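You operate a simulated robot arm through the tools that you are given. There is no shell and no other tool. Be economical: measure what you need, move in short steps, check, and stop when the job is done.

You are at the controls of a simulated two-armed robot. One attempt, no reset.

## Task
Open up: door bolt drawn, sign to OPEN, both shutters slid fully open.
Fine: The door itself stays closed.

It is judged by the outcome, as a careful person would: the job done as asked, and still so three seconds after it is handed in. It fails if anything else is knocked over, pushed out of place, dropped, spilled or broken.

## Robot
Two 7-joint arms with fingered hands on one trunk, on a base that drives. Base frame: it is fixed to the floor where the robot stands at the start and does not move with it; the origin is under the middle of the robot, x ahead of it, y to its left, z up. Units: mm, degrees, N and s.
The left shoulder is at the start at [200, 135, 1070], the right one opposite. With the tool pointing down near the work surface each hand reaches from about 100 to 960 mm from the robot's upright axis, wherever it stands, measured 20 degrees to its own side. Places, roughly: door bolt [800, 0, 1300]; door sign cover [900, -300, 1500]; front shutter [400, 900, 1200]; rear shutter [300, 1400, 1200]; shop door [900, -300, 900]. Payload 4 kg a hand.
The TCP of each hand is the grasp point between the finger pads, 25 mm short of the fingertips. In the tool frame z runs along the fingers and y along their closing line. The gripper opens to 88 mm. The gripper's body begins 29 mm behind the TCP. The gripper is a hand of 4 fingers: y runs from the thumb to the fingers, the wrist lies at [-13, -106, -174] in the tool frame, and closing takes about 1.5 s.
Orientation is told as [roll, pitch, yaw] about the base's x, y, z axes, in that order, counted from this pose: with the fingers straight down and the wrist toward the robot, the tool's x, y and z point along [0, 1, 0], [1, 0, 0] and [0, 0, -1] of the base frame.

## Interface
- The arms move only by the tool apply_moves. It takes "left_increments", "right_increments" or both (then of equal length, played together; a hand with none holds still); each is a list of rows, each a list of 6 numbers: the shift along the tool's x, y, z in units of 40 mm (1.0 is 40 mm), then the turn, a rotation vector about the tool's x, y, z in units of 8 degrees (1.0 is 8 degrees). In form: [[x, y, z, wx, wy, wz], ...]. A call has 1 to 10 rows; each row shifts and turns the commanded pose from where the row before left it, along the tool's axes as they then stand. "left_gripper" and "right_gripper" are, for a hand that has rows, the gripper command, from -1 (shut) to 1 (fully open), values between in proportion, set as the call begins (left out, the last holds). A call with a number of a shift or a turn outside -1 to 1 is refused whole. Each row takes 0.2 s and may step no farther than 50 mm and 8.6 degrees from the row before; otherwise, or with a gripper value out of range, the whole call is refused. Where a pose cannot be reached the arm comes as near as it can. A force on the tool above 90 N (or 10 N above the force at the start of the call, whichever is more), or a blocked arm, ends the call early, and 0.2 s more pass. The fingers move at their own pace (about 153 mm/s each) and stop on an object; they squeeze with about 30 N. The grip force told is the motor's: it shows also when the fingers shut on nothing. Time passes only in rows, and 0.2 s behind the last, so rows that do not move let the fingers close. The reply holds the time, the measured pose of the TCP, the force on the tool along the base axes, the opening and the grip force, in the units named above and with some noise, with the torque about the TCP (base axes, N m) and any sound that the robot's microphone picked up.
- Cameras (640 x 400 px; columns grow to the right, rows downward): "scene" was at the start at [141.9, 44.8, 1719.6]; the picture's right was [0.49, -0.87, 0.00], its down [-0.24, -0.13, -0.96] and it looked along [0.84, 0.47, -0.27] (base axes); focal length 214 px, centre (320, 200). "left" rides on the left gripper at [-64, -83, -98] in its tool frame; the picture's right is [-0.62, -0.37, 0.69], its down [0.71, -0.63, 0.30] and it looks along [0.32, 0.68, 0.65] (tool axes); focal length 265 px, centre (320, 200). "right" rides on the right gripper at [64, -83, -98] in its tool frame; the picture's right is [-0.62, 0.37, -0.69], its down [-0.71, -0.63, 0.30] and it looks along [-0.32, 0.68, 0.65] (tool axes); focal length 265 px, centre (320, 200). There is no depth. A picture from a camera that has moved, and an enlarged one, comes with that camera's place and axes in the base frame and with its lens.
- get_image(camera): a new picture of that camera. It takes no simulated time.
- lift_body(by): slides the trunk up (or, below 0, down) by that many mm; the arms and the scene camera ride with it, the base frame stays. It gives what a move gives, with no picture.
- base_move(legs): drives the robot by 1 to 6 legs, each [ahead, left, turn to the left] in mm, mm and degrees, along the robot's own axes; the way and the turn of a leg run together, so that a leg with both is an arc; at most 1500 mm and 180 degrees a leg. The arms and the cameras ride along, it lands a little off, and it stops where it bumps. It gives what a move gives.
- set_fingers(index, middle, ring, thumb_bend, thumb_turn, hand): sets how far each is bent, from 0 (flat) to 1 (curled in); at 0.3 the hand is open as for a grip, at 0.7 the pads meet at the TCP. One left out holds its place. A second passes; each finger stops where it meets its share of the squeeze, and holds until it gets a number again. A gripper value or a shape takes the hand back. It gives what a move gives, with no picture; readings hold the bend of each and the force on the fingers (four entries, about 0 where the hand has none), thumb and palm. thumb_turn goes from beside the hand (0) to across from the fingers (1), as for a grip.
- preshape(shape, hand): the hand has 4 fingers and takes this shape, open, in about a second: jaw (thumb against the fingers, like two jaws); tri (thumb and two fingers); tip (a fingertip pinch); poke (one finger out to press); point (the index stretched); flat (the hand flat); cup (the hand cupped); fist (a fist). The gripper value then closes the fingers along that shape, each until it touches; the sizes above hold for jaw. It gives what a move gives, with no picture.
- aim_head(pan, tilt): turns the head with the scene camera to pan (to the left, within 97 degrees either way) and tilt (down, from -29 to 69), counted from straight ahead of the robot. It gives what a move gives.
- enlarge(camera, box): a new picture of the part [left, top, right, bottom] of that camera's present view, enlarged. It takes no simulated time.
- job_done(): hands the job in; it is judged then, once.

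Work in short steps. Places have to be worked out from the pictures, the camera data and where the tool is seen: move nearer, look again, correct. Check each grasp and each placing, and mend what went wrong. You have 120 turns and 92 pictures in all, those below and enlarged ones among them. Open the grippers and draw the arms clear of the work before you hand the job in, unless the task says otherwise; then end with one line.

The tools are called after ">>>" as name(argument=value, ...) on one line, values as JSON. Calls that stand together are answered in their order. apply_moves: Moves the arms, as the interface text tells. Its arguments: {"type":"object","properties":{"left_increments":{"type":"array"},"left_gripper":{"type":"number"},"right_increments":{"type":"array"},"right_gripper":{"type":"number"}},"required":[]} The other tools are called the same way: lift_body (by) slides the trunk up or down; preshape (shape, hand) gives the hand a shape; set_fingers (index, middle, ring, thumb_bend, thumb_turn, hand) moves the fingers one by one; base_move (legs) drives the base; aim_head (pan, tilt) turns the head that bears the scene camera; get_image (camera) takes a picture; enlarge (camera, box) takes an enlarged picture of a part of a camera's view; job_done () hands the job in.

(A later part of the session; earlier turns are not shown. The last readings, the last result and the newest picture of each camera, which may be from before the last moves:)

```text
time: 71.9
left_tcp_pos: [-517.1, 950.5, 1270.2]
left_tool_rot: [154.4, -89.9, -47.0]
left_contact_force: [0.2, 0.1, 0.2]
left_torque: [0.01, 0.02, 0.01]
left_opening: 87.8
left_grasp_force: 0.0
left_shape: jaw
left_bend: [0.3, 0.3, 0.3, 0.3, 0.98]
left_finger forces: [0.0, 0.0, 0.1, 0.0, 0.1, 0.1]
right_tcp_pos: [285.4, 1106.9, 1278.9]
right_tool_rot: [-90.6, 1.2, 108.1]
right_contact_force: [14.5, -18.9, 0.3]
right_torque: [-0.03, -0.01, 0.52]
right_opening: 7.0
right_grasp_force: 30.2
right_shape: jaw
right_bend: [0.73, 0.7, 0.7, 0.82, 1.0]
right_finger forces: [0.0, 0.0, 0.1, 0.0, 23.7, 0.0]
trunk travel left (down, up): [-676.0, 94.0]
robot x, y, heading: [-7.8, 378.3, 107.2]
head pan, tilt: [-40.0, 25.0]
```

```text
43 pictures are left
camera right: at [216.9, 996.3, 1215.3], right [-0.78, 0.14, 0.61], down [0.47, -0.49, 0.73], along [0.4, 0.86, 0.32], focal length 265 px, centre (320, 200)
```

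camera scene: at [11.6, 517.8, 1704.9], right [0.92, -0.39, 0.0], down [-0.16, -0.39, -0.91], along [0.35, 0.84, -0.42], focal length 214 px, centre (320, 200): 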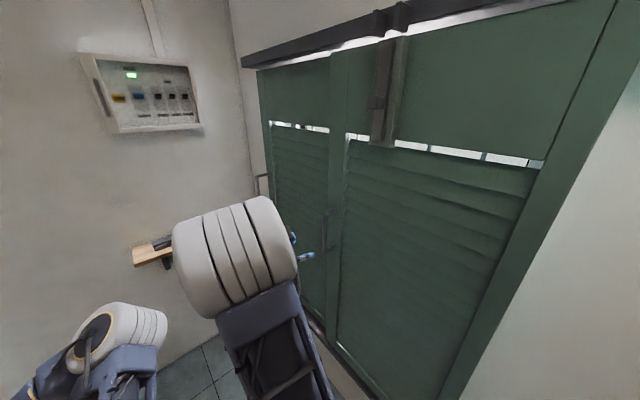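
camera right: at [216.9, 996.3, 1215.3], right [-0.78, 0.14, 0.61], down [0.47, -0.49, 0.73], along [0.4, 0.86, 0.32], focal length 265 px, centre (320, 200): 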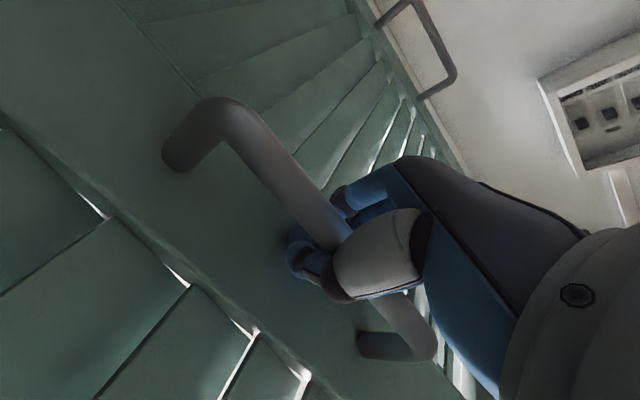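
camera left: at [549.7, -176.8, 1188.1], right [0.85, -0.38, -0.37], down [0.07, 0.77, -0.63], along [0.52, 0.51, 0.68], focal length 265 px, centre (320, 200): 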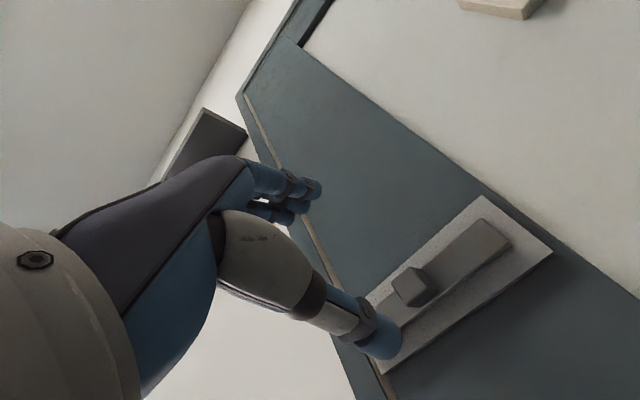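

The fingers have closed behind the bar with the thumb pressing on it: a hook grip. I test by pulling 40 mm back along the wall.

>>> apply_moves(right_increments=[[0, -0.25, 0, 0, 0, 0], [0, -0.25, 0, 0, 0, 0], [0, -0.25, 0, 0, 0, 0], [0, -0.25, 0, 0, 0, 0], [0, -0.25, 0, 0, 0, 0], [0, -0.25, 0, 0, 0, 0]])

>>> get_image(camera="right")

>>> get_image(camera="scene")

```text
time: 73.3
left_tcp_pos: [-516.9, 952.4, 1270.6]
left_tool_rot: [144.9, -90.1, -37.6]
left_contact_force: [-0.3, 0.7, -0.3]
left_torque: [-0.01, 0.03, 0.01]
left_opening: 87.2
left_grasp_force: 0.0
left_shape: jaw
left_bend: [0.3, 0.3, 0.3, 0.3, 0.98]
left_finger forces: [0.0, 0.1, 0.1, 0.1, 0.0, 0.0]
right_tcp_pos: [301.5, 1054.8, 1281.4]
right_tool_rot: [-90.7, 1.3, 108.2]
right_contact_force: [-0.6, 2.2, -0.2]
right_torque: [-0.02, -0.02, -0.01]
right_opening: 4.6
right_grasp_force: 29.9
right_shape: jaw
right_bend: [0.73, 0.7, 0.7, 0.82, 1.0]
right_finger forces: [0.1, 0.0, 1.0, 0.0, 0.0, 0.1]
trunk travel left (down, up): [-676.0, 94.0]
robot x, y, heading: [-4.8, 372.9, 107.4]
head pan, tilt: [-40.0, 25.0]
```

```text
42 pictures are left
camera right: at [234.7, 941.8, 1217.7], right [-0.78, 0.14, 0.6], down [0.47, -0.49, 0.73], along [0.4, 0.86, 0.32], focal length 265 px, centre (320, 200)
```

right: 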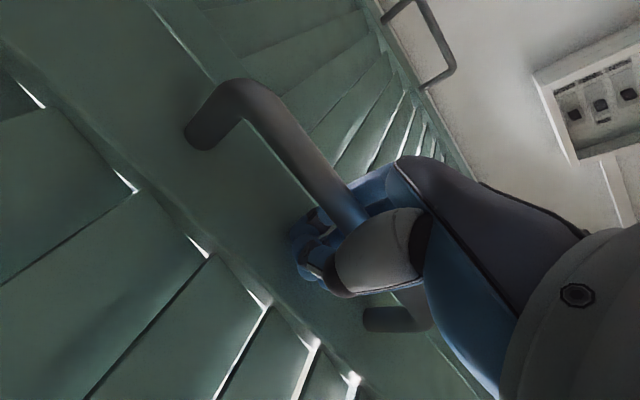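

```text
41 pictures are left
camera scene: at [11.5, 517.9, 1704.9], right [0.92, -0.39, 0.0], down [-0.16, -0.39, -0.91], along [0.35, 0.84, -0.42], focal length 214 px, centre (320, 200)
```

scene: 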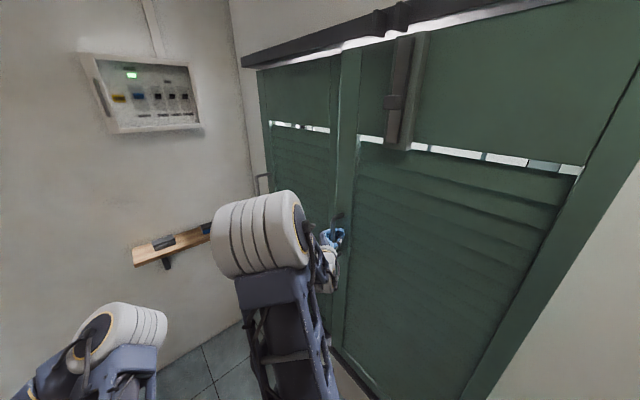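

The front shutter slides easily. I reverse the base 250 mm holding the handle.

>>> base_move(legs=[[-250, 0, 0]])

>>> get_image(camera="scene")

```text
time: 75.2
left_tcp_pos: [-440.6, 707.9, 1271.6]
left_tool_rot: [142.8, -90.1, -35.6]
left_contact_force: [-0.4, 0.2, -0.2]
left_torque: [0.0, 0.01, -0.01]
left_opening: 87.9
left_grasp_force: 0.1
left_shape: jaw
left_bend: [0.3, 0.3, 0.3, 0.3, 0.98]
left_finger forces: [0.0, 0.1, 0.1, 0.0, 0.0, 0.1]
right_tcp_pos: [377.7, 809.8, 1281.2]
right_tool_rot: [-90.6, 1.1, 108.3]
right_contact_force: [0.7, 1.0, -0.1]
right_torque: [-0.01, 0.02, -0.02]
right_opening: 4.6
right_grasp_force: 29.7
right_shape: jaw
right_bend: [0.73, 0.7, 0.7, 0.82, 1.0]
right_finger forces: [0.1, 0.0, 0.8, 0.0, 0.0, 0.0]
trunk travel left (down, up): [-676.0, 94.0]
robot x, y, heading: [67.2, 132.6, 107.1]
head pan, tilt: [-40.0, 25.0]
```

```text
40 pictures are left
camera scene: at [87.6, 273.4, 1704.9], right [0.92, -0.39, 0.0], down [-0.16, -0.39, -0.91], along [0.35, 0.84, -0.42], focal length 214 px, centre (320, 200)
```

scene: 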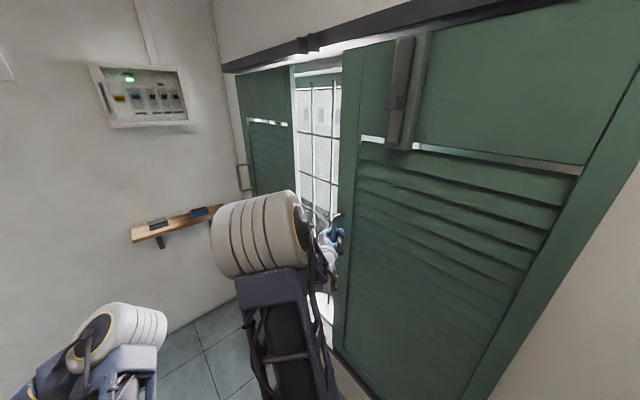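

It follows nicely. I reverse a further 200 mm.

>>> base_move(legs=[[-200, 0, 0.3]])

>>> get_image(camera="scene")

```text
time: 76.8
left_tcp_pos: [-382.3, 517.4, 1270.0]
left_tool_rot: [145.0, -90.0, -37.8]
left_contact_force: [-0.2, 0.1, -0.4]
left_torque: [-0.01, 0.04, 0.03]
left_opening: 87.8
left_grasp_force: 0.1
left_shape: jaw
left_bend: [0.3, 0.3, 0.3, 0.3, 0.98]
left_finger forces: [0.0, 0.0, 0.0, 0.0, 0.0, 0.0]
right_tcp_pos: [436.1, 620.7, 1281.0]
right_tool_rot: [-90.6, 1.2, 108.3]
right_contact_force: [-0.1, -0.3, 0.5]
right_torque: [0.0, 0.0, 0.0]
right_opening: 4.8
right_grasp_force: 29.7
right_shape: jaw
right_bend: [0.73, 0.7, 0.7, 0.82, 1.0]
right_finger forces: [0.0, 0.0, 0.5, 0.1, 0.0, 0.0]
trunk travel left (down, up): [-676.0, 94.0]
robot x, y, heading: [129.7, -58.7, 107.2]
head pan, tilt: [-40.0, 25.0]
```

```text
39 pictures are left
camera scene: at [146.4, 84.3, 1704.9], right [0.92, -0.39, 0.0], down [-0.16, -0.39, -0.91], along [0.35, 0.84, -0.42], focal length 214 px, centre (320, 200)
```

scene: 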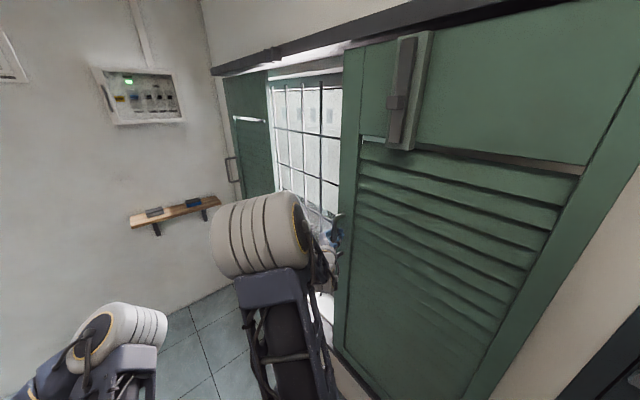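

Continue by 80 mm.

>>> base_move(legs=[[-80, 0, 0]])

>>> apply_moves(right_increments=[[0, -0.2, 0, 0, 0, 0], [0, -0.2, 0, 0, 0, 0], [0, -0.2, 0, 0, 0, 0], [0, -0.2, 0, 0, 0, 0], [0, -0.2, 0, 0, 0, 0]])

>>> get_image(camera="scene")

```text
time: 77.8
left_tcp_pos: [-358.6, 442.7, 1270.7]
left_tool_rot: [148.2, -90.0, -40.8]
left_contact_force: [0.5, 0.1, 0.5]
left_torque: [0.02, 0.02, 0.01]
left_opening: 87.8
left_grasp_force: 0.0
left_shape: jaw
left_bend: [0.3, 0.3, 0.3, 0.3, 0.98]
left_finger forces: [0.0, 0.0, 0.0, 0.1, 0.0, 0.1]
right_tcp_pos: [458.8, 544.8, 1281.1]
right_tool_rot: [-90.6, 1.2, 108.4]
right_contact_force: [0.0, -0.1, 0.0]
right_torque: [0.02, 0.01, -0.01]
right_opening: 4.5
right_grasp_force: 29.9
right_shape: jaw
right_bend: [0.73, 0.7, 0.7, 0.82, 1.0]
right_finger forces: [0.0, 0.1, 0.0, 0.1, 0.2, 0.1]
trunk travel left (down, up): [-676.0, 94.0]
robot x, y, heading: [151.9, -135.6, 107.3]
head pan, tilt: [-40.0, 25.0]
```

```text
time: 78.9
left_tcp_pos: [-357.1, 445.4, 1268.4]
left_tool_rot: [33.8, -89.9, 73.4]
left_contact_force: [0.4, 0.0, 0.9]
left_torque: [0.02, 0.0, -0.02]
left_opening: 87.7
left_grasp_force: 0.1
left_shape: jaw
left_bend: [0.3, 0.3, 0.3, 0.3, 0.98]
left_finger forces: [0.0, 0.0, 0.0, 0.0, 0.0, 0.1]
right_tcp_pos: [461.3, 529.2, 1284.5]
right_tool_rot: [-91.0, 1.2, 110.4]
right_contact_force: [16.1, 56.1, -14.7]
right_torque: [-0.34, -0.09, -1.04]
right_opening: 6.5
right_grasp_force: 29.6
right_shape: jaw
right_bend: [0.73, 0.7, 0.72, 0.84, 1.0]
right_finger forces: [26.7, 25.8, 5.3, 0.0, 0.0, 0.0]
trunk travel left (down, up): [-676.0, 94.0]
robot x, y, heading: [152.7, -133.2, 107.4]
head pan, tilt: [-40.0, 25.0]
stopped in row 5 (right hand): the force on the tool passed its limit at 95 N (the readings are from after the stop); the commanded pose is now the measured one
```

```text
38 pictures are left
camera scene: at [171.0, 12.6, 1704.3], right [0.92, -0.39, 0.0], down [-0.16, -0.39, -0.91], along [0.35, 0.84, -0.42], focal length 214 px, centre (320, 200)
```

scene: 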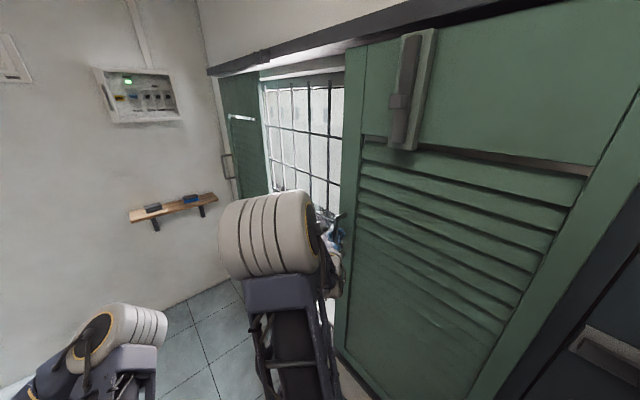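

End stop reached (95 N peak), total travel about 610 mm; the panel now abuts the door frame side. I release and back away from the wall.

>>> apply_moves(right_increments=[[0, 0.15, 0, 0, 0, 0], [0, 0, 0, 0, 0, 0], [0, 0, 0, 0, 0, 0], [0, 0, 0, 0, 0, 0], [0, 0, 0, 0, 0, 0], [0, 0, -0.3, 0, 0, 0], [0, 0, -0.6, 0, 0, 0], [0, 0, -0.8, 0, 0, 0], [0, 0, -0.8, 0, 0, 0]], right_gripper=1)

>>> get_image(camera="right")

>>> aim_head(pan=-30, tilt=15)

>>> get_image(camera="scene")

```text
time: 80.9
left_tcp_pos: [-358.7, 441.7, 1271.0]
left_tool_rot: [133.6, -90.0, -26.4]
left_contact_force: [0.4, -1.1, 1.0]
left_torque: [-0.01, -0.02, -0.01]
left_opening: 87.6
left_grasp_force: 0.0
left_shape: jaw
left_bend: [0.3, 0.3, 0.3, 0.3, 0.98]
left_finger forces: [0.0, 0.0, 0.0, 0.0, 0.0, 0.0]
right_tcp_pos: [371.8, 511.8, 1287.4]
right_tool_rot: [-90.9, 1.1, 109.7]
right_contact_force: [-0.7, -0.2, -0.4]
right_torque: [0.03, -0.01, 0.02]
right_opening: 87.8
right_grasp_force: 0.1
right_shape: jaw
right_bend: [0.3, 0.3, 0.3, 0.3, 0.98]
right_finger forces: [0.0, 0.0, 0.0, 0.0, 0.0, 0.1]
right hand out of reach, approached as far as the arm can: row 8, 9
trunk travel left (down, up): [-676.0, 94.0]
robot x, y, heading: [153.6, -134.1, 107.2]
head pan, tilt: [-40.0, 25.0]
```

```text
37 pictures are left
camera right: at [307.7, 398.5, 1224.8], right [-0.79, 0.12, 0.6], down [0.48, -0.48, 0.73], along [0.38, 0.87, 0.32], focal length 265 px, centre (320, 200)
```

right: 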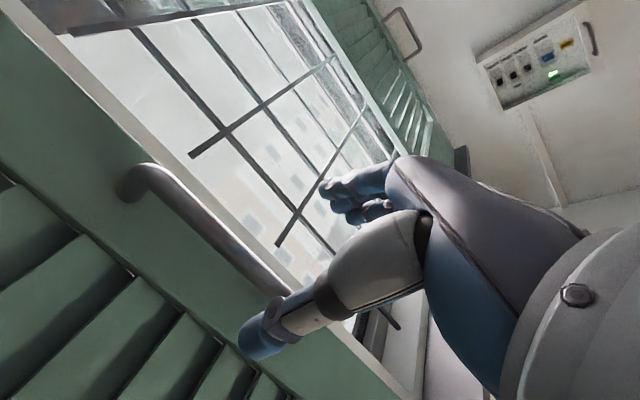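

```text
time: 81.6
left_tcp_pos: [-359.0, 441.6, 1270.3]
left_tool_rot: [148.8, -90.0, -41.4]
left_contact_force: [0.2, 0.5, 0.4]
left_torque: [0.01, -0.01, -0.02]
left_opening: 87.7
left_grasp_force: 0.1
left_shape: jaw
left_bend: [0.3, 0.3, 0.3, 0.3, 0.98]
left_finger forces: [0.0, 0.0, 0.1, 0.1, 0.0, 0.1]
right_tcp_pos: [372.1, 511.4, 1289.4]
right_tool_rot: [-90.9, 1.0, 109.7]
right_contact_force: [0.5, -0.3, -0.1]
right_torque: [-0.02, -0.01, -0.04]
right_opening: 87.9
right_grasp_force: 0.0
right_shape: jaw
right_bend: [0.3, 0.3, 0.3, 0.3, 0.98]
right_finger forces: [0.1, 0.0, 0.1, 0.0, 0.1, 0.1]
trunk travel left (down, up): [-676.0, 94.0]
robot x, y, heading: [152.1, -126.8, 107.2]
head pan, tilt: [-30.0, 15.0]
```

```text
36 pictures are left
camera scene: at [155.2, 14.6, 1721.1], right [0.98, -0.22, 0.0], down [-0.06, -0.25, -0.97], along [0.21, 0.94, -0.26], focal length 214 px, centre (320, 200)
```

scene: 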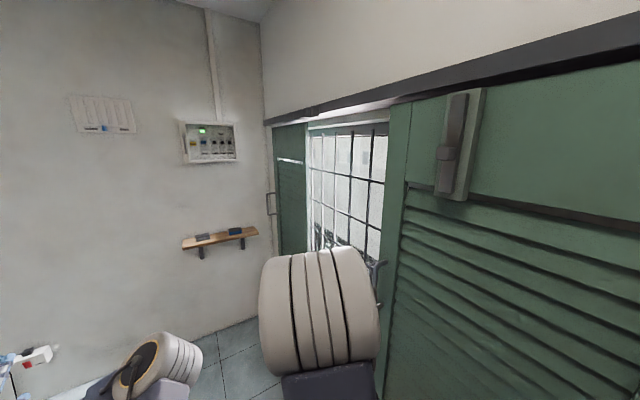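

Front shutter is open. Rear handle is at about u 619, v 1515, z 1277. I pull the left hand in a bit and drive ahead along the wall 650 mm first.

>>> apply_moves(left_increments=[[0, 0, -0.7, 0, 0, 0], [0, 0, -0.7, 0, 0, 0], [0, 0, -0.7, 0, 0, 0], [0, 0, -0.7, 0, 0, 0]])

>>> base_move(legs=[[650, 0, 0.5]])

>>> aim_head(pan=-20, tilt=35)

>>> get_image(camera="scene")

>>> get_image(camera="right")

```text
time: 82.6
left_tcp_pos: [-325.9, 335.1, 1271.9]
left_tool_rot: [160.0, -90.0, -52.8]
left_contact_force: [-0.5, 0.0, -0.2]
left_torque: [-0.04, -0.02, 0.02]
left_opening: 88.0
left_grasp_force: 0.1
left_shape: jaw
left_bend: [0.3, 0.3, 0.3, 0.3, 0.98]
left_finger forces: [0.0, 0.1, 0.1, 0.1, 0.0, 0.0]
right_tcp_pos: [371.4, 511.9, 1288.1]
right_tool_rot: [-91.0, 0.9, 109.7]
right_contact_force: [-0.2, 0.2, 0.9]
right_torque: [0.01, 0.02, 0.03]
right_opening: 87.9
right_grasp_force: 0.2
right_shape: jaw
right_bend: [0.3, 0.3, 0.3, 0.3, 0.98]
right_finger forces: [0.0, 0.0, 0.0, 0.0, 0.1, 0.1]
trunk travel left (down, up): [-676.0, 94.0]
robot x, y, heading: [148.9, -131.8, 107.1]
head pan, tilt: [-30.0, 15.0]
```

```text
time: 86.2
left_tcp_pos: [-527.9, 948.0, 1269.9]
left_tool_rot: [143.0, -89.9, -35.1]
left_contact_force: [0.1, 0.4, 0.3]
left_torque: [-0.02, 0.04, 0.0]
left_opening: 87.6
left_grasp_force: 0.0
left_shape: jaw
left_bend: [0.3, 0.3, 0.3, 0.3, 0.98]
left_finger forces: [0.0, 0.0, 0.0, 0.1, 0.0, 0.1]
right_tcp_pos: [169.1, 1132.1, 1289.6]
right_tool_rot: [-90.9, 1.0, 110.3]
right_contact_force: [0.3, -0.2, 0.2]
right_torque: [-0.01, 0.01, 0.01]
right_opening: 87.7
right_grasp_force: 0.0
right_shape: jaw
right_bend: [0.3, 0.3, 0.3, 0.3, 0.98]
right_finger forces: [0.0, 0.0, 0.0, 0.0, 0.0, 0.1]
trunk travel left (down, up): [-676.0, 94.0]
robot x, y, heading: [-46.4, 481.1, 107.5]
head pan, tilt: [-30.0, 15.0]
```

```text
time: 87.1
left_tcp_pos: [-527.9, 948.1, 1270.9]
left_tool_rot: [137.5, -89.9, -29.8]
left_contact_force: [0.8, -0.3, 0.3]
left_torque: [0.02, -0.01, -0.02]
left_opening: 87.6
left_grasp_force: 0.1
left_shape: jaw
left_bend: [0.3, 0.3, 0.3, 0.3, 0.98]
left_finger forces: [0.1, 0.0, 0.0, 0.0, 0.0, 0.0]
right_tcp_pos: [169.2, 1131.9, 1290.5]
right_tool_rot: [-91.0, 0.9, 110.3]
right_contact_force: [0.1, -0.7, -0.1]
right_torque: [-0.01, 0.03, 0.02]
right_opening: 87.6
right_grasp_force: 0.2
right_shape: jaw
right_bend: [0.3, 0.3, 0.3, 0.3, 0.98]
right_finger forces: [0.1, 0.1, 0.0, 0.0, 0.1, 0.1]
trunk travel left (down, up): [-676.0, 94.0]
robot x, y, heading: [-45.7, 485.4, 107.9]
head pan, tilt: [-20.0, 35.0]
```

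```text
35 pictures are left
camera scene: at [-58.7, 629.4, 1689.2], right [1.0, -0.04, 0.0], down [-0.02, -0.57, -0.82], along [0.03, 0.82, -0.57], focal length 214 px, centre (320, 200)
```

scene: 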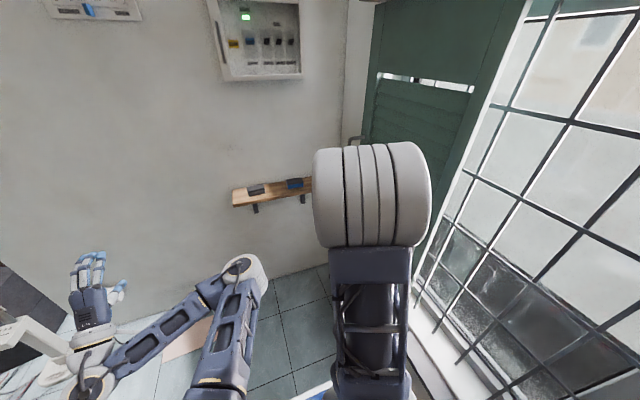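

```text
34 pictures are left
camera right: at [106.4, 1018.3, 1224.8], right [-0.79, 0.11, 0.6], down [0.49, -0.48, 0.73], along [0.37, 0.87, 0.32], focal length 265 px, centre (320, 200)
```

right: 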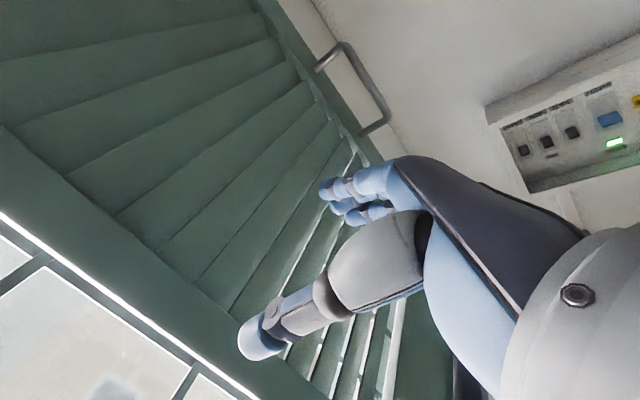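

Clear ahead (the left wall is about 900 mm beyond the base front). I drive another 420 mm.

>>> base_move(legs=[[420, 0, 0]])

>>> get_image(camera="right")

>>> get_image(camera="scene")

```text
time: 89.6
left_tcp_pos: [-656.1, 1347.3, 1270.8]
left_tool_rot: [142.4, -89.9, -34.5]
left_contact_force: [-0.3, -0.5, -0.4]
left_torque: [-0.03, 0.03, 0.01]
left_opening: 87.8
left_grasp_force: 0.0
left_shape: jaw
left_bend: [0.3, 0.3, 0.3, 0.3, 0.98]
left_finger forces: [0.0, 0.0, 0.1, 0.0, 0.0, 0.1]
right_tcp_pos: [38.8, 1532.2, 1289.8]
right_tool_rot: [-90.9, 1.0, 110.4]
right_contact_force: [0.0, -0.2, 0.0]
right_torque: [0.0, -0.01, -0.04]
right_opening: 87.7
right_grasp_force: 0.1
right_shape: jaw
right_bend: [0.3, 0.3, 0.3, 0.3, 0.98]
right_finger forces: [0.1, 0.1, 0.0, 0.0, 0.0, 0.1]
trunk travel left (down, up): [-676.0, 94.0]
robot x, y, heading: [-174.6, 885.3, 107.8]
head pan, tilt: [-20.0, 35.0]
```

```text
33 pictures are left
camera right: at [-23.5, 1418.7, 1224.8], right [-0.79, 0.11, 0.6], down [0.49, -0.48, 0.73], along [0.37, 0.87, 0.32], focal length 265 px, centre (320, 200)
```

right: 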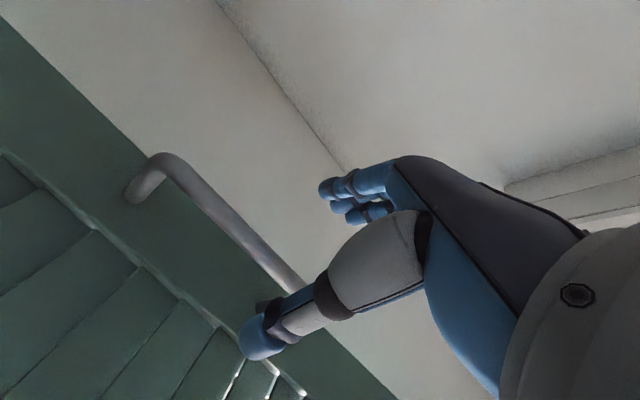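

```text
32 pictures are left
camera scene: at [-188.3, 1029.7, 1689.1], right [1.0, -0.04, 0.0], down [-0.02, -0.57, -0.82], along [0.03, 0.82, -0.57], focal length 214 px, centre (320, 200)
```

scene: 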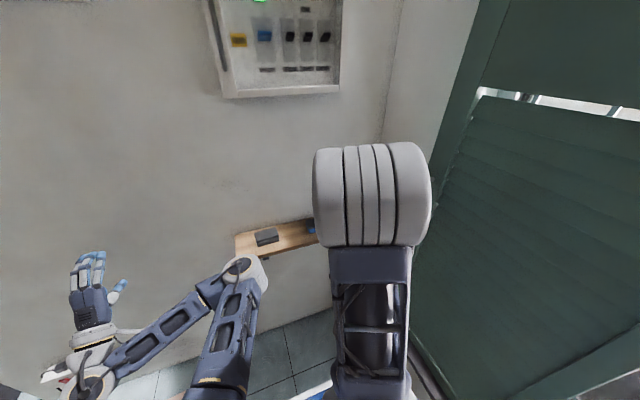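

The rear handle is in view. I move 30 mm forward along the wall, 60 mm in, 12 mm down and trim the yaw, then triangulate.

>>> apply_moves(right_increments=[[0.3, 0.4, 0.7, 0.3, 0, 0], [0, 0.35, 0.8, 0, 0, 0]])

>>> get_image(camera="right")

```text
time: 90.2
left_tcp_pos: [-657.4, 1347.8, 1269.8]
left_tool_rot: [147.6, -90.0, -39.7]
left_contact_force: [-0.7, 0.2, 0.1]
left_torque: [0.02, 0.01, -0.02]
left_opening: 87.8
left_grasp_force: 0.0
left_shape: jaw
left_bend: [0.3, 0.3, 0.3, 0.3, 0.98]
left_finger forces: [0.1, 0.0, 0.0, 0.1, 0.0, 0.0]
right_tcp_pos: [85.2, 1580.3, 1279.5]
right_tool_rot: [-91.1, 1.0, 108.0]
right_contact_force: [0.9, 0.5, -0.5]
right_torque: [0.01, 0.04, 0.02]
right_opening: 87.9
right_grasp_force: 0.1
right_shape: jaw
right_bend: [0.3, 0.3, 0.3, 0.3, 0.98]
right_finger forces: [0.1, 0.0, 0.0, 0.0, 0.0, 0.0]
trunk travel left (down, up): [-676.0, 94.0]
robot x, y, heading: [-168.8, 884.8, 107.9]
head pan, tilt: [-20.0, 35.0]
```

```text
31 pictures are left
camera right: at [18.3, 1468.8, 1213.5], right [-0.79, 0.14, 0.6], down [0.47, -0.5, 0.73], along [0.4, 0.86, 0.32], focal length 265 px, centre (320, 200)
```

right: 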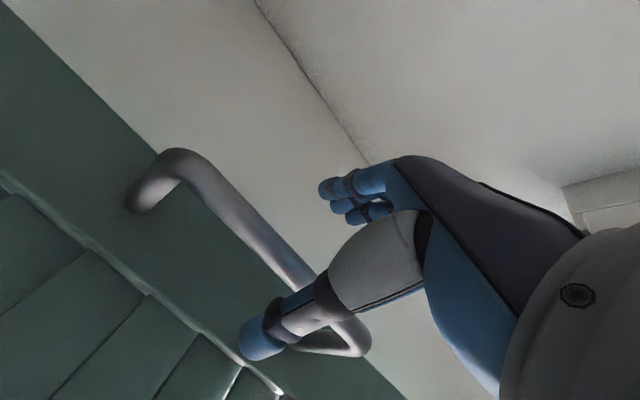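

Bar estimated at u≈625, v≈1490. I advance 44 mm and shift 12 mm along, then compare with the earlier grip view.

>>> apply_moves(right_increments=[[0, 0.3, 0.5, 0, 0, 0], [0, 0, 0.6, 0, 0, 0]])

>>> get_image(camera="right")

```text
time: 90.8
left_tcp_pos: [-656.2, 1348.1, 1270.5]
left_tool_rot: [177.2, -89.9, -69.3]
left_contact_force: [-0.3, -0.2, 0.6]
left_torque: [0.03, 0.0, 0.0]
left_opening: 87.7
left_grasp_force: 0.0
left_shape: jaw
left_bend: [0.3, 0.3, 0.3, 0.3, 0.98]
left_finger forces: [0.0, 0.0, 0.0, 0.1, 0.1, 0.0]
right_tcp_pos: [123.7, 1605.5, 1279.6]
right_tool_rot: [-91.0, 1.0, 108.1]
right_contact_force: [-5.0, -3.7, -0.3]
right_torque: [-0.01, 0.0, -0.07]
right_opening: 87.9
right_grasp_force: 0.0
right_shape: jaw
right_bend: [0.3, 0.3, 0.3, 0.3, 0.98]
right_finger forces: [0.0, 0.0, 0.0, 0.0, 4.5, 0.0]
trunk travel left (down, up): [-676.0, 94.0]
robot x, y, heading: [-175.3, 882.8, 108.1]
head pan, tilt: [-20.0, 35.0]
```

```text
30 pictures are left
camera right: at [56.5, 1493.5, 1215.2], right [-0.79, 0.14, 0.6], down [0.47, -0.5, 0.73], along [0.4, 0.86, 0.32], focal length 265 px, centre (320, 200)
```

right: 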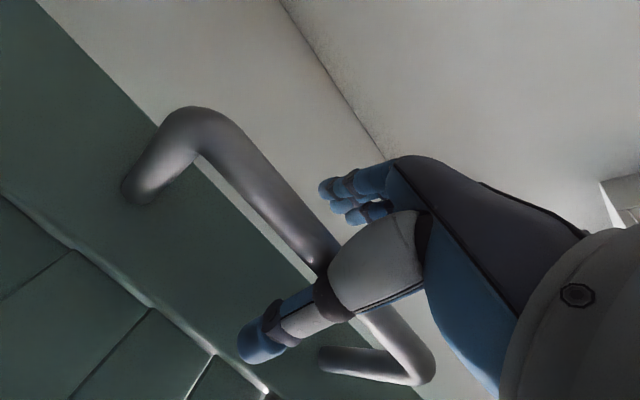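

View matches the earlier pre-grip view; the thumb just touches the bar. I shift 8 mm to free it and close.

>>> apply_moves(right_increments=[[0, -0.2, 0, 0, 0, 0], [0, 0, 0, 0, 0, 0]])

>>> apply_moves(right_increments=[[0, 0, 0, 0, 0, 0], [0, 0, 0, 0, 0, 0], [0, 0, 0, 0, 0, 0], [0, 0, 0, 0, 0, 0], [0, 0, 0, 0, 0, 0], [0, 0, 0, 0, 0, 0], [0, 0, 0, 0, 0, 0]], right_gripper=-1)

>>> get_image(camera="right")

```text
time: 91.4
left_tcp_pos: [-657.1, 1347.8, 1271.2]
left_tool_rot: [140.6, -90.0, -32.8]
left_contact_force: [-0.1, 0.1, 0.1]
left_torque: [0.02, 0.01, -0.01]
left_opening: 87.8
left_grasp_force: 0.0
left_shape: jaw
left_bend: [0.3, 0.3, 0.3, 0.3, 0.98]
left_finger forces: [0.1, 0.0, 0.0, 0.0, 0.1, 0.0]
right_tcp_pos: [127.5, 1598.8, 1279.2]
right_tool_rot: [-91.0, 0.9, 108.0]
right_contact_force: [-0.1, 0.1, -0.5]
right_torque: [0.0, 0.0, -0.02]
right_opening: 88.0
right_grasp_force: 0.0
right_shape: jaw
right_bend: [0.3, 0.3, 0.3, 0.3, 0.98]
right_finger forces: [0.0, 0.0, 0.0, 0.0, 0.0, 0.0]
trunk travel left (down, up): [-676.0, 94.0]
robot x, y, heading: [-170.0, 888.5, 107.9]
head pan, tilt: [-20.0, 35.0]
```

```text
time: 93.0
left_tcp_pos: [-657.0, 1347.5, 1271.1]
left_tool_rot: [150.6, -89.9, -42.7]
left_contact_force: [0.3, 0.9, -0.7]
left_torque: [-0.01, 0.03, -0.03]
left_opening: 87.6
left_grasp_force: 0.0
left_shape: jaw
left_bend: [0.3, 0.3, 0.3, 0.3, 0.98]
left_finger forces: [0.0, 0.0, 0.1, 0.0, 0.0, 0.0]
right_tcp_pos: [128.8, 1597.1, 1279.4]
right_tool_rot: [-91.1, 1.0, 107.8]
right_contact_force: [11.1, -17.4, -2.0]
right_torque: [0.06, 0.0, 0.44]
right_opening: 2.2
right_grasp_force: 29.7
right_shape: jaw
right_bend: [0.7, 0.7, 0.7, 0.8, 1.0]
right_finger forces: [0.0, 0.0, 0.0, 0.1, 19.8, 0.1]
trunk travel left (down, up): [-676.0, 94.0]
robot x, y, heading: [-174.4, 883.2, 108.0]
head pan, tilt: [-20.0, 35.0]
```

```text
29 pictures are left
camera right: at [60.6, 1485.5, 1214.5], right [-0.79, 0.15, 0.6], down [0.47, -0.5, 0.73], along [0.41, 0.85, 0.32], focal length 265 px, centre (320, 200)
```

right: 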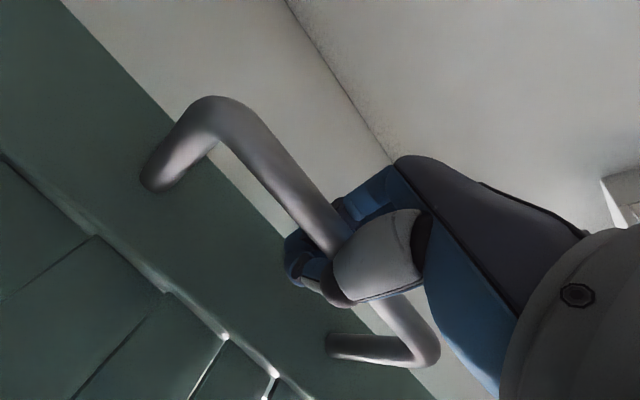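

Same hook grip as before. I test-pull 50 mm along the wall.

>>> apply_moves(right_increments=[[0, -0.25, 0, 0, 0, 0], [0, -0.25, 0, 0, 0, 0], [0, -0.25, 0, 0, 0, 0], [0, -0.25, 0, 0, 0, 0], [0, -0.25, 0, 0, 0, 0], [0, -0.25, 0, 0, 0, 0]])

>>> get_image(camera="right")

```text
time: 94.4
left_tcp_pos: [-657.6, 1347.4, 1271.2]
left_tool_rot: [134.8, -89.9, -27.0]
left_contact_force: [-0.6, -0.2, -0.3]
left_torque: [0.01, 0.0, 0.03]
left_opening: 87.6
left_grasp_force: 0.0
left_shape: jaw
left_bend: [0.3, 0.3, 0.3, 0.3, 0.98]
left_finger forces: [0.0, 0.0, 0.0, 0.1, 0.0, 0.0]
right_tcp_pos: [144.6, 1540.8, 1279.5]
right_tool_rot: [-91.0, 1.0, 107.9]
right_contact_force: [-0.7, 0.9, -0.1]
right_torque: [-0.01, -0.03, 0.01]
right_opening: 0.0
right_grasp_force: 30.2
right_shape: jaw
right_bend: [0.7, 0.7, 0.7, 0.8, 1.0]
right_finger forces: [0.4, 0.1, 0.0, 0.0, 0.0, 0.0]
trunk travel left (down, up): [-676.0, 94.0]
robot x, y, heading: [-175.5, 887.8, 108.1]
head pan, tilt: [-20.0, 35.0]
```

```text
28 pictures are left
camera right: at [78.4, 1429.0, 1214.2], right [-0.79, 0.14, 0.6], down [0.47, -0.5, 0.73], along [0.4, 0.86, 0.32], focal length 265 px, centre (320, 200)
```

right: 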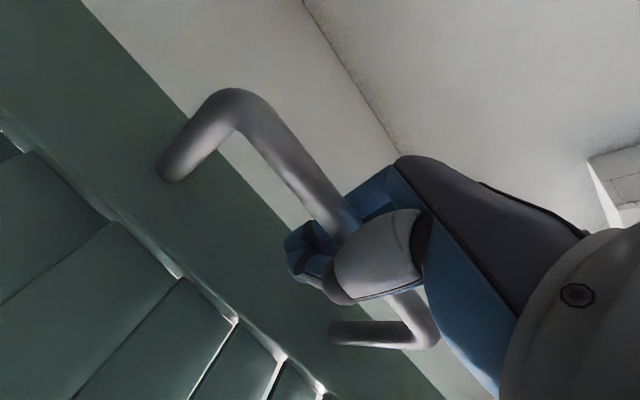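

The rear shutter follows. I reverse 350 mm.

>>> base_move(legs=[[-350, 0, 0]])

>>> base_move(legs=[[-300, 0, 0]])

>>> get_image(camera="right")

>>> get_image(camera="scene")

```text
time: 96.7
left_tcp_pos: [-546.0, 1015.0, 1271.3]
left_tool_rot: [144.5, -90.1, -36.8]
left_contact_force: [0.0, -0.6, 0.1]
left_torque: [0.05, -0.03, 0.0]
left_opening: 87.8
left_grasp_force: 0.0
left_shape: jaw
left_bend: [0.3, 0.3, 0.3, 0.3, 0.98]
left_finger forces: [0.0, 0.1, 0.0, 0.1, 0.0, 0.0]
right_tcp_pos: [256.3, 1203.4, 1279.1]
right_tool_rot: [-91.0, 0.9, 107.7]
right_contact_force: [0.4, 0.5, 0.1]
right_torque: [0.0, 0.01, 0.0]
right_opening: 0.0
right_grasp_force: 30.0
right_shape: jaw
right_bend: [0.7, 0.7, 0.7, 0.8, 1.0]
right_finger forces: [0.1, 0.0, 0.0, 0.0, 0.0, 0.0]
trunk travel left (down, up): [-676.0, 94.0]
robot x, y, heading: [-68.9, 551.7, 107.5]
head pan, tilt: [-20.0, 35.0]
```

```text
time: 98.8
left_tcp_pos: [-456.6, 732.8, 1270.2]
left_tool_rot: [146.8, -90.0, -39.3]
left_contact_force: [0.5, -1.2, -0.3]
left_torque: [0.0, -0.03, 0.0]
left_opening: 87.5
left_grasp_force: 0.0
left_shape: jaw
left_bend: [0.3, 0.3, 0.3, 0.3, 0.98]
left_finger forces: [0.0, 0.0, 0.0, 0.0, 0.0, 0.0]
right_tcp_pos: [347.2, 920.0, 1278.5]
right_tool_rot: [-91.0, 1.0, 107.6]
right_contact_force: [-0.4, 0.2, 0.1]
right_torque: [0.03, -0.02, 0.0]
right_opening: 0.2
right_grasp_force: 30.0
right_shape: jaw
right_bend: [0.7, 0.7, 0.7, 0.8, 1.0]
right_finger forces: [0.3, 0.1, 0.1, 0.0, 0.0, 0.1]
trunk travel left (down, up): [-676.0, 94.0]
robot x, y, heading: [25.2, 269.1, 107.4]
head pan, tilt: [-20.0, 35.0]
```

```text
27 pictures are left
camera right: at [278.8, 809.7, 1214.2], right [-0.78, 0.15, 0.6], down [0.46, -0.5, 0.73], along [0.41, 0.85, 0.32], focal length 265 px, centre (320, 200)
```

right: 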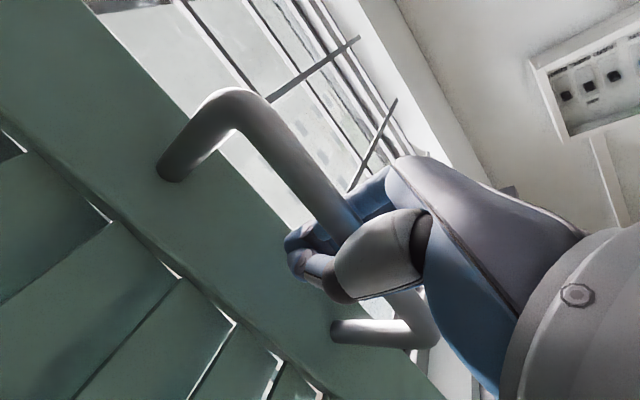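

```text
26 pictures are left
camera scene: at [9.6, 412.1, 1689.1], right [1.0, -0.04, 0.0], down [-0.02, -0.57, -0.82], along [0.04, 0.82, -0.57], focal length 214 px, centre (320, 200)
```

scene: 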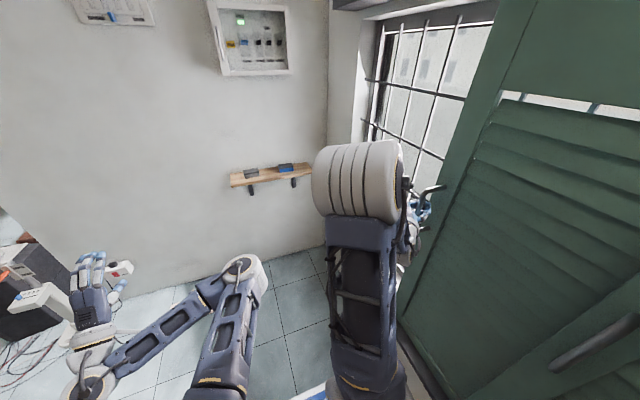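

Rear shutter at v≈769, front panel's edge near v≈400. I reverse 220 mm more, then look.

>>> base_move(legs=[[-220, 0, 0.4]])

>>> get_image(camera="right")

>>> aim_head(pan=-45, tilt=30)

>>> get_image(camera="scene")

```text
time: 100.4
left_tcp_pos: [-389.8, 525.8, 1270.6]
left_tool_rot: [145.5, -90.1, -37.9]
left_contact_force: [0.1, -0.1, -0.6]
left_torque: [-0.01, -0.02, 0.01]
left_opening: 87.8
left_grasp_force: 0.1
left_shape: jaw
left_bend: [0.3, 0.3, 0.3, 0.3, 0.98]
left_finger forces: [0.0, 0.0, 0.1, 0.1, 0.1, 0.1]
right_tcp_pos: [413.6, 710.8, 1279.9]
right_tool_rot: [-91.0, 1.0, 107.5]
right_contact_force: [0.3, -0.4, 0.4]
right_torque: [0.02, 0.01, 0.0]
right_opening: 0.0
right_grasp_force: 30.1
right_shape: jaw
right_bend: [0.7, 0.7, 0.7, 0.8, 1.0]
right_finger forces: [0.1, 0.0, 0.0, 0.1, 0.1, 0.0]
trunk travel left (down, up): [-676.0, 94.0]
robot x, y, heading: [88.7, 60.8, 107.5]
head pan, tilt: [-20.0, 35.0]
```

```text
25 pictures are left
camera right: at [345.1, 600.7, 1214.2], right [-0.78, 0.15, 0.6], down [0.46, -0.5, 0.73], along [0.41, 0.85, 0.32], focal length 265 px, centre (320, 200)
```

right: 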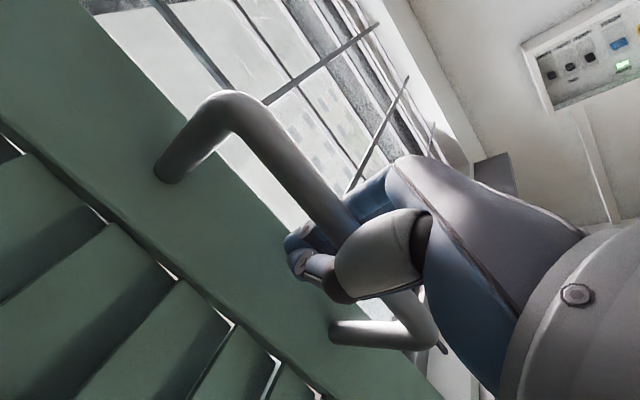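

```text
time: 101.3
left_tcp_pos: [-389.1, 524.5, 1270.6]
left_tool_rot: [140.8, -90.0, -33.5]
left_contact_force: [0.1, 0.4, 0.3]
left_torque: [0.0, -0.01, -0.02]
left_opening: 87.7
left_grasp_force: 0.0
left_shape: jaw
left_bend: [0.3, 0.3, 0.3, 0.3, 0.98]
left_finger forces: [0.1, 0.0, 0.1, 0.0, 0.0, 0.0]
right_tcp_pos: [413.1, 711.2, 1279.6]
right_tool_rot: [-91.0, 0.9, 107.5]
right_contact_force: [0.0, 0.2, 0.3]
right_torque: [0.01, 0.06, -0.03]
right_opening: 0.1
right_grasp_force: 29.9
right_shape: jaw
right_bend: [0.7, 0.7, 0.7, 0.8, 1.0]
right_finger forces: [0.1, 0.0, 0.0, 0.0, 0.0, 0.0]
trunk travel left (down, up): [-676.0, 94.0]
robot x, y, heading: [94.0, 60.3, 107.3]
head pan, tilt: [-45.0, 30.0]
```

```text
24 pictures are left
camera scene: at [113.5, 195.5, 1696.9], right [0.89, -0.46, 0.0], down [-0.23, -0.44, -0.87], along [0.4, 0.77, -0.5], focal length 214 px, centre (320, 200)
```

scene: 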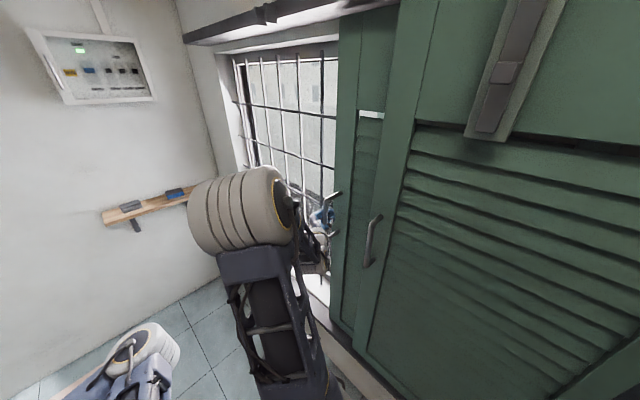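

The rear panel is passing behind the front one. I continue 70 mm, then small arm steps watching force.

>>> base_move(legs=[[-70, 0, 0]])

>>> apply_moves(right_increments=[[0, -0.2, 0, 0, 0, 0], [0, -0.2, 0, 0, 0, 0], [0, -0.2, 0, 0, 0, 0], [0, -0.2, 0, 0, 0, 0], [0, -0.2, 0, 0, 0, 0]])

>>> get_image(camera="scene")

```text
time: 102.3
left_tcp_pos: [-369.4, 456.6, 1272.3]
left_tool_rot: [143.1, -90.0, -35.7]
left_contact_force: [-0.8, 0.3, -0.1]
left_torque: [0.02, -0.02, -0.02]
left_opening: 87.7
left_grasp_force: 0.1
left_shape: jaw
left_bend: [0.3, 0.3, 0.3, 0.3, 0.98]
left_finger forces: [0.0, 0.1, 0.0, 0.0, 0.1, 0.1]
right_tcp_pos: [434.5, 642.5, 1278.6]
right_tool_rot: [-91.0, 0.9, 107.4]
right_contact_force: [-0.5, 0.0, -0.1]
right_torque: [-0.05, 0.01, 0.03]
right_opening: 0.0
right_grasp_force: 30.1
right_shape: jaw
right_bend: [0.7, 0.7, 0.7, 0.8, 1.0]
right_finger forces: [0.0, 0.0, 0.0, 0.0, 0.2, 0.0]
trunk travel left (down, up): [-676.0, 94.0]
robot x, y, heading: [107.7, -8.6, 107.4]
head pan, tilt: [-45.0, 30.0]
```

```text
time: 103.5
left_tcp_pos: [-369.8, 459.6, 1269.6]
left_tool_rot: [17.3, -89.8, 90.2]
left_contact_force: [-0.4, 0.1, 0.1]
left_torque: [0.0, 0.06, 0.0]
left_opening: 87.8
left_grasp_force: 0.1
left_shape: jaw
left_bend: [0.3, 0.3, 0.3, 0.3, 0.98]
left_finger forces: [0.0, 0.0, 0.0, 0.1, 0.0, 0.1]
right_tcp_pos: [437.8, 617.7, 1281.2]
right_tool_rot: [-91.3, 1.0, 109.2]
right_contact_force: [-14.1, 86.6, 0.1]
right_torque: [0.11, 0.21, -1.55]
right_opening: 1.7
right_grasp_force: 30.4
right_shape: jaw
right_bend: [0.59, 0.7, 0.7, 0.85, 1.0]
right_finger forces: [59.4, 24.0, 8.1, 0.0, 0.0, 0.0]
trunk travel left (down, up): [-676.0, 94.0]
robot x, y, heading: [110.6, -9.1, 107.4]
head pan, tilt: [-45.0, 30.0]
```

```text
23 pictures are left
camera scene: at [134.0, 132.5, 1696.6], right [0.89, -0.46, 0.0], down [-0.23, -0.45, -0.86], along [0.4, 0.77, -0.5], focal length 214 px, centre (320, 200)
```

scene: 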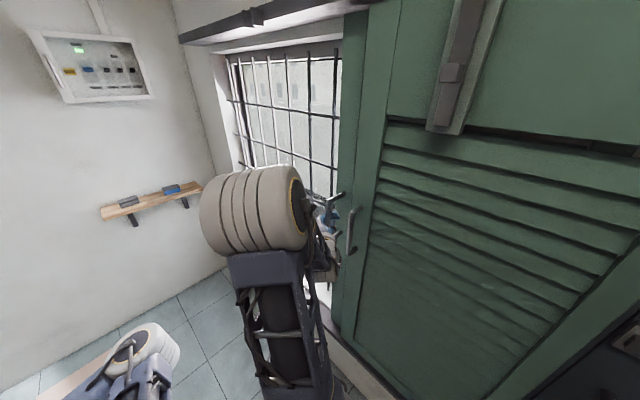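

The force goes entirely through the fingers on the bar (≈87 N): the rear shutter's end stop. I relax, release and back off.

>>> apply_moves(right_increments=[[0, 0.3, 0, 0, 0, 0], [0, 0.1, 0, 0, 0, 0], [0, 0, 0, 0, 0, 0]])

>>> apply_moves(right_increments=[[0, 0, 0, 0, 0, 0], [0, 0, 0, 0, 0, 0], [0, 0, 0, 0, 0, 0], [0, 0, 0, 0, 0, 0], [0, 0, -0.3, 0, 0, 0], [0, 0, -0.6, 0, 0, 0], [0, 0, -0.6, 0, 0, 0], [0, 0, -0.5, 0, 0, 0]], right_gripper=1)

>>> get_image(camera="right")

>>> get_image(camera="scene")

```text
time: 104.3
left_tcp_pos: [-370.0, 456.6, 1271.4]
left_tool_rot: [-0.4, -90.0, 107.9]
left_contact_force: [0.3, 0.4, -0.2]
left_torque: [0.02, 0.01, 0.0]
left_opening: 87.5
left_grasp_force: 0.1
left_shape: jaw
left_bend: [0.3, 0.3, 0.3, 0.3, 0.98]
left_finger forces: [0.0, 0.0, 0.0, 0.1, 0.0, 0.0]
right_tcp_pos: [437.3, 623.3, 1280.2]
right_tool_rot: [-91.1, 1.1, 108.0]
right_contact_force: [-18.2, 35.3, 9.0]
right_torque: [0.27, 0.22, -0.47]
right_opening: 0.7
right_grasp_force: 30.5
right_shape: jaw
right_bend: [0.7, 0.7, 0.7, 0.85, 1.0]
right_finger forces: [30.8, 3.8, 1.9, 0.0, 0.0, 0.1]
trunk travel left (down, up): [-676.0, 94.0]
robot x, y, heading: [107.3, -11.4, 107.6]
head pan, tilt: [-45.0, 30.0]
```

```text
time: 106.1
left_tcp_pos: [-368.5, 458.2, 1271.9]
left_tool_rot: [131.2, -90.0, -23.8]
left_contact_force: [-0.2, 0.2, 0.4]
left_torque: [-0.02, -0.01, -0.02]
left_opening: 87.6
left_grasp_force: 0.0
left_shape: jaw
left_bend: [0.3, 0.3, 0.3, 0.3, 0.98]
left_finger forces: [0.0, 0.0, 0.0, 0.0, 0.0, 0.0]
right_tcp_pos: [373.8, 625.8, 1285.9]
right_tool_rot: [-90.9, 0.9, 107.5]
right_contact_force: [-0.4, -0.1, 0.2]
right_torque: [0.0, -0.02, 0.03]
right_opening: 87.7
right_grasp_force: 0.1
right_shape: jaw
right_bend: [0.3, 0.3, 0.3, 0.3, 0.98]
right_finger forces: [0.0, 0.0, 0.0, 0.0, 0.1, 0.0]
right hand out of reach, approached as far as the arm can: row 6, 7, 8
trunk travel left (down, up): [-676.0, 94.0]
robot x, y, heading: [110.4, -13.4, 107.6]
head pan, tilt: [-45.0, 30.0]
```

```text
22 pictures are left
camera right: at [305.3, 515.1, 1221.4], right [-0.78, 0.15, 0.6], down [0.46, -0.5, 0.73], along [0.41, 0.85, 0.32], focal length 265 px, centre (320, 200)
```

right: 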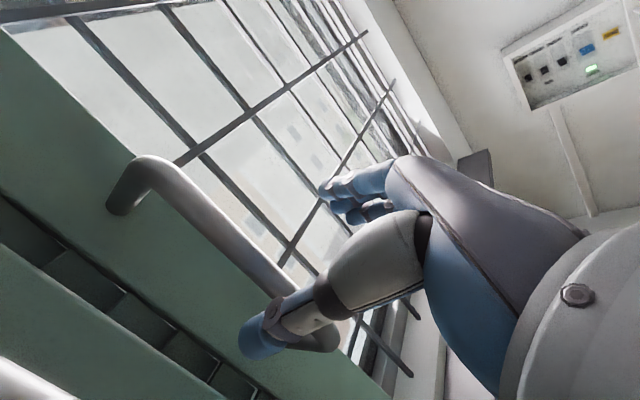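

```text
21 pictures are left
camera scene: at [135.0, 127.6, 1696.9], right [0.89, -0.46, 0.0], down [-0.23, -0.44, -0.87], along [0.4, 0.77, -0.5], focal length 214 px, centre (320, 200)
```

scene: 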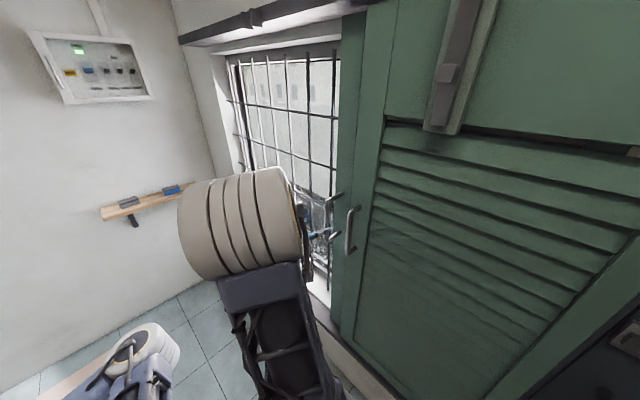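

Both handles are now side by side. I enlarge to check that the stack is clear of the window.

>>> enlarge(camera="scene", box=[300, 120, 420, 340])

>>> enlarge(camera="right", box=[0, 0, 400, 400])

```text
1.82 times, centred on (360, 230) of scene
camera zoom: at [135.0, 127.6, 1696.9], right [0.89, -0.46, 0.0], down [-0.23, -0.44, -0.87], along [0.4, 0.77, -0.5], focal length 390 px, centre (247, 146)
```

zoom: 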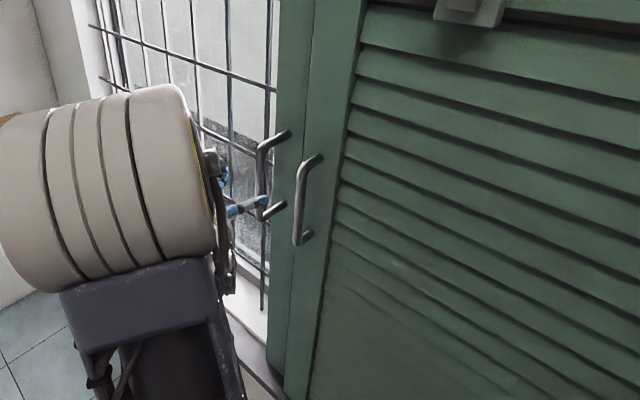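

```text
1.00 times, centred on (200, 200) of right (not enlarged: the box is as wide or as high as the picture)
camera zoom: at [305.3, 515.1, 1221.4], right [-0.78, 0.15, 0.6], down [0.46, -0.5, 0.73], along [0.41, 0.85, 0.32], focal length 265 px, centre (440, 200)
```

zoom: 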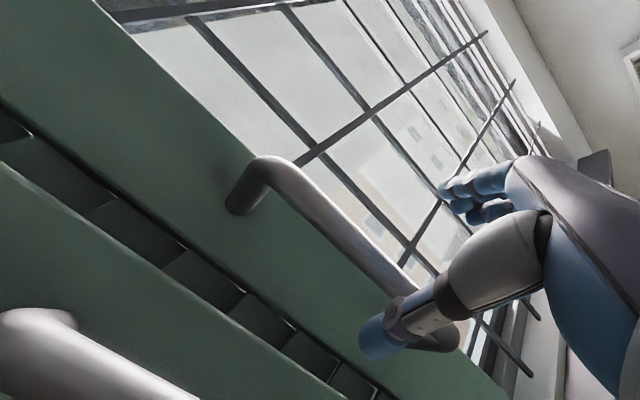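

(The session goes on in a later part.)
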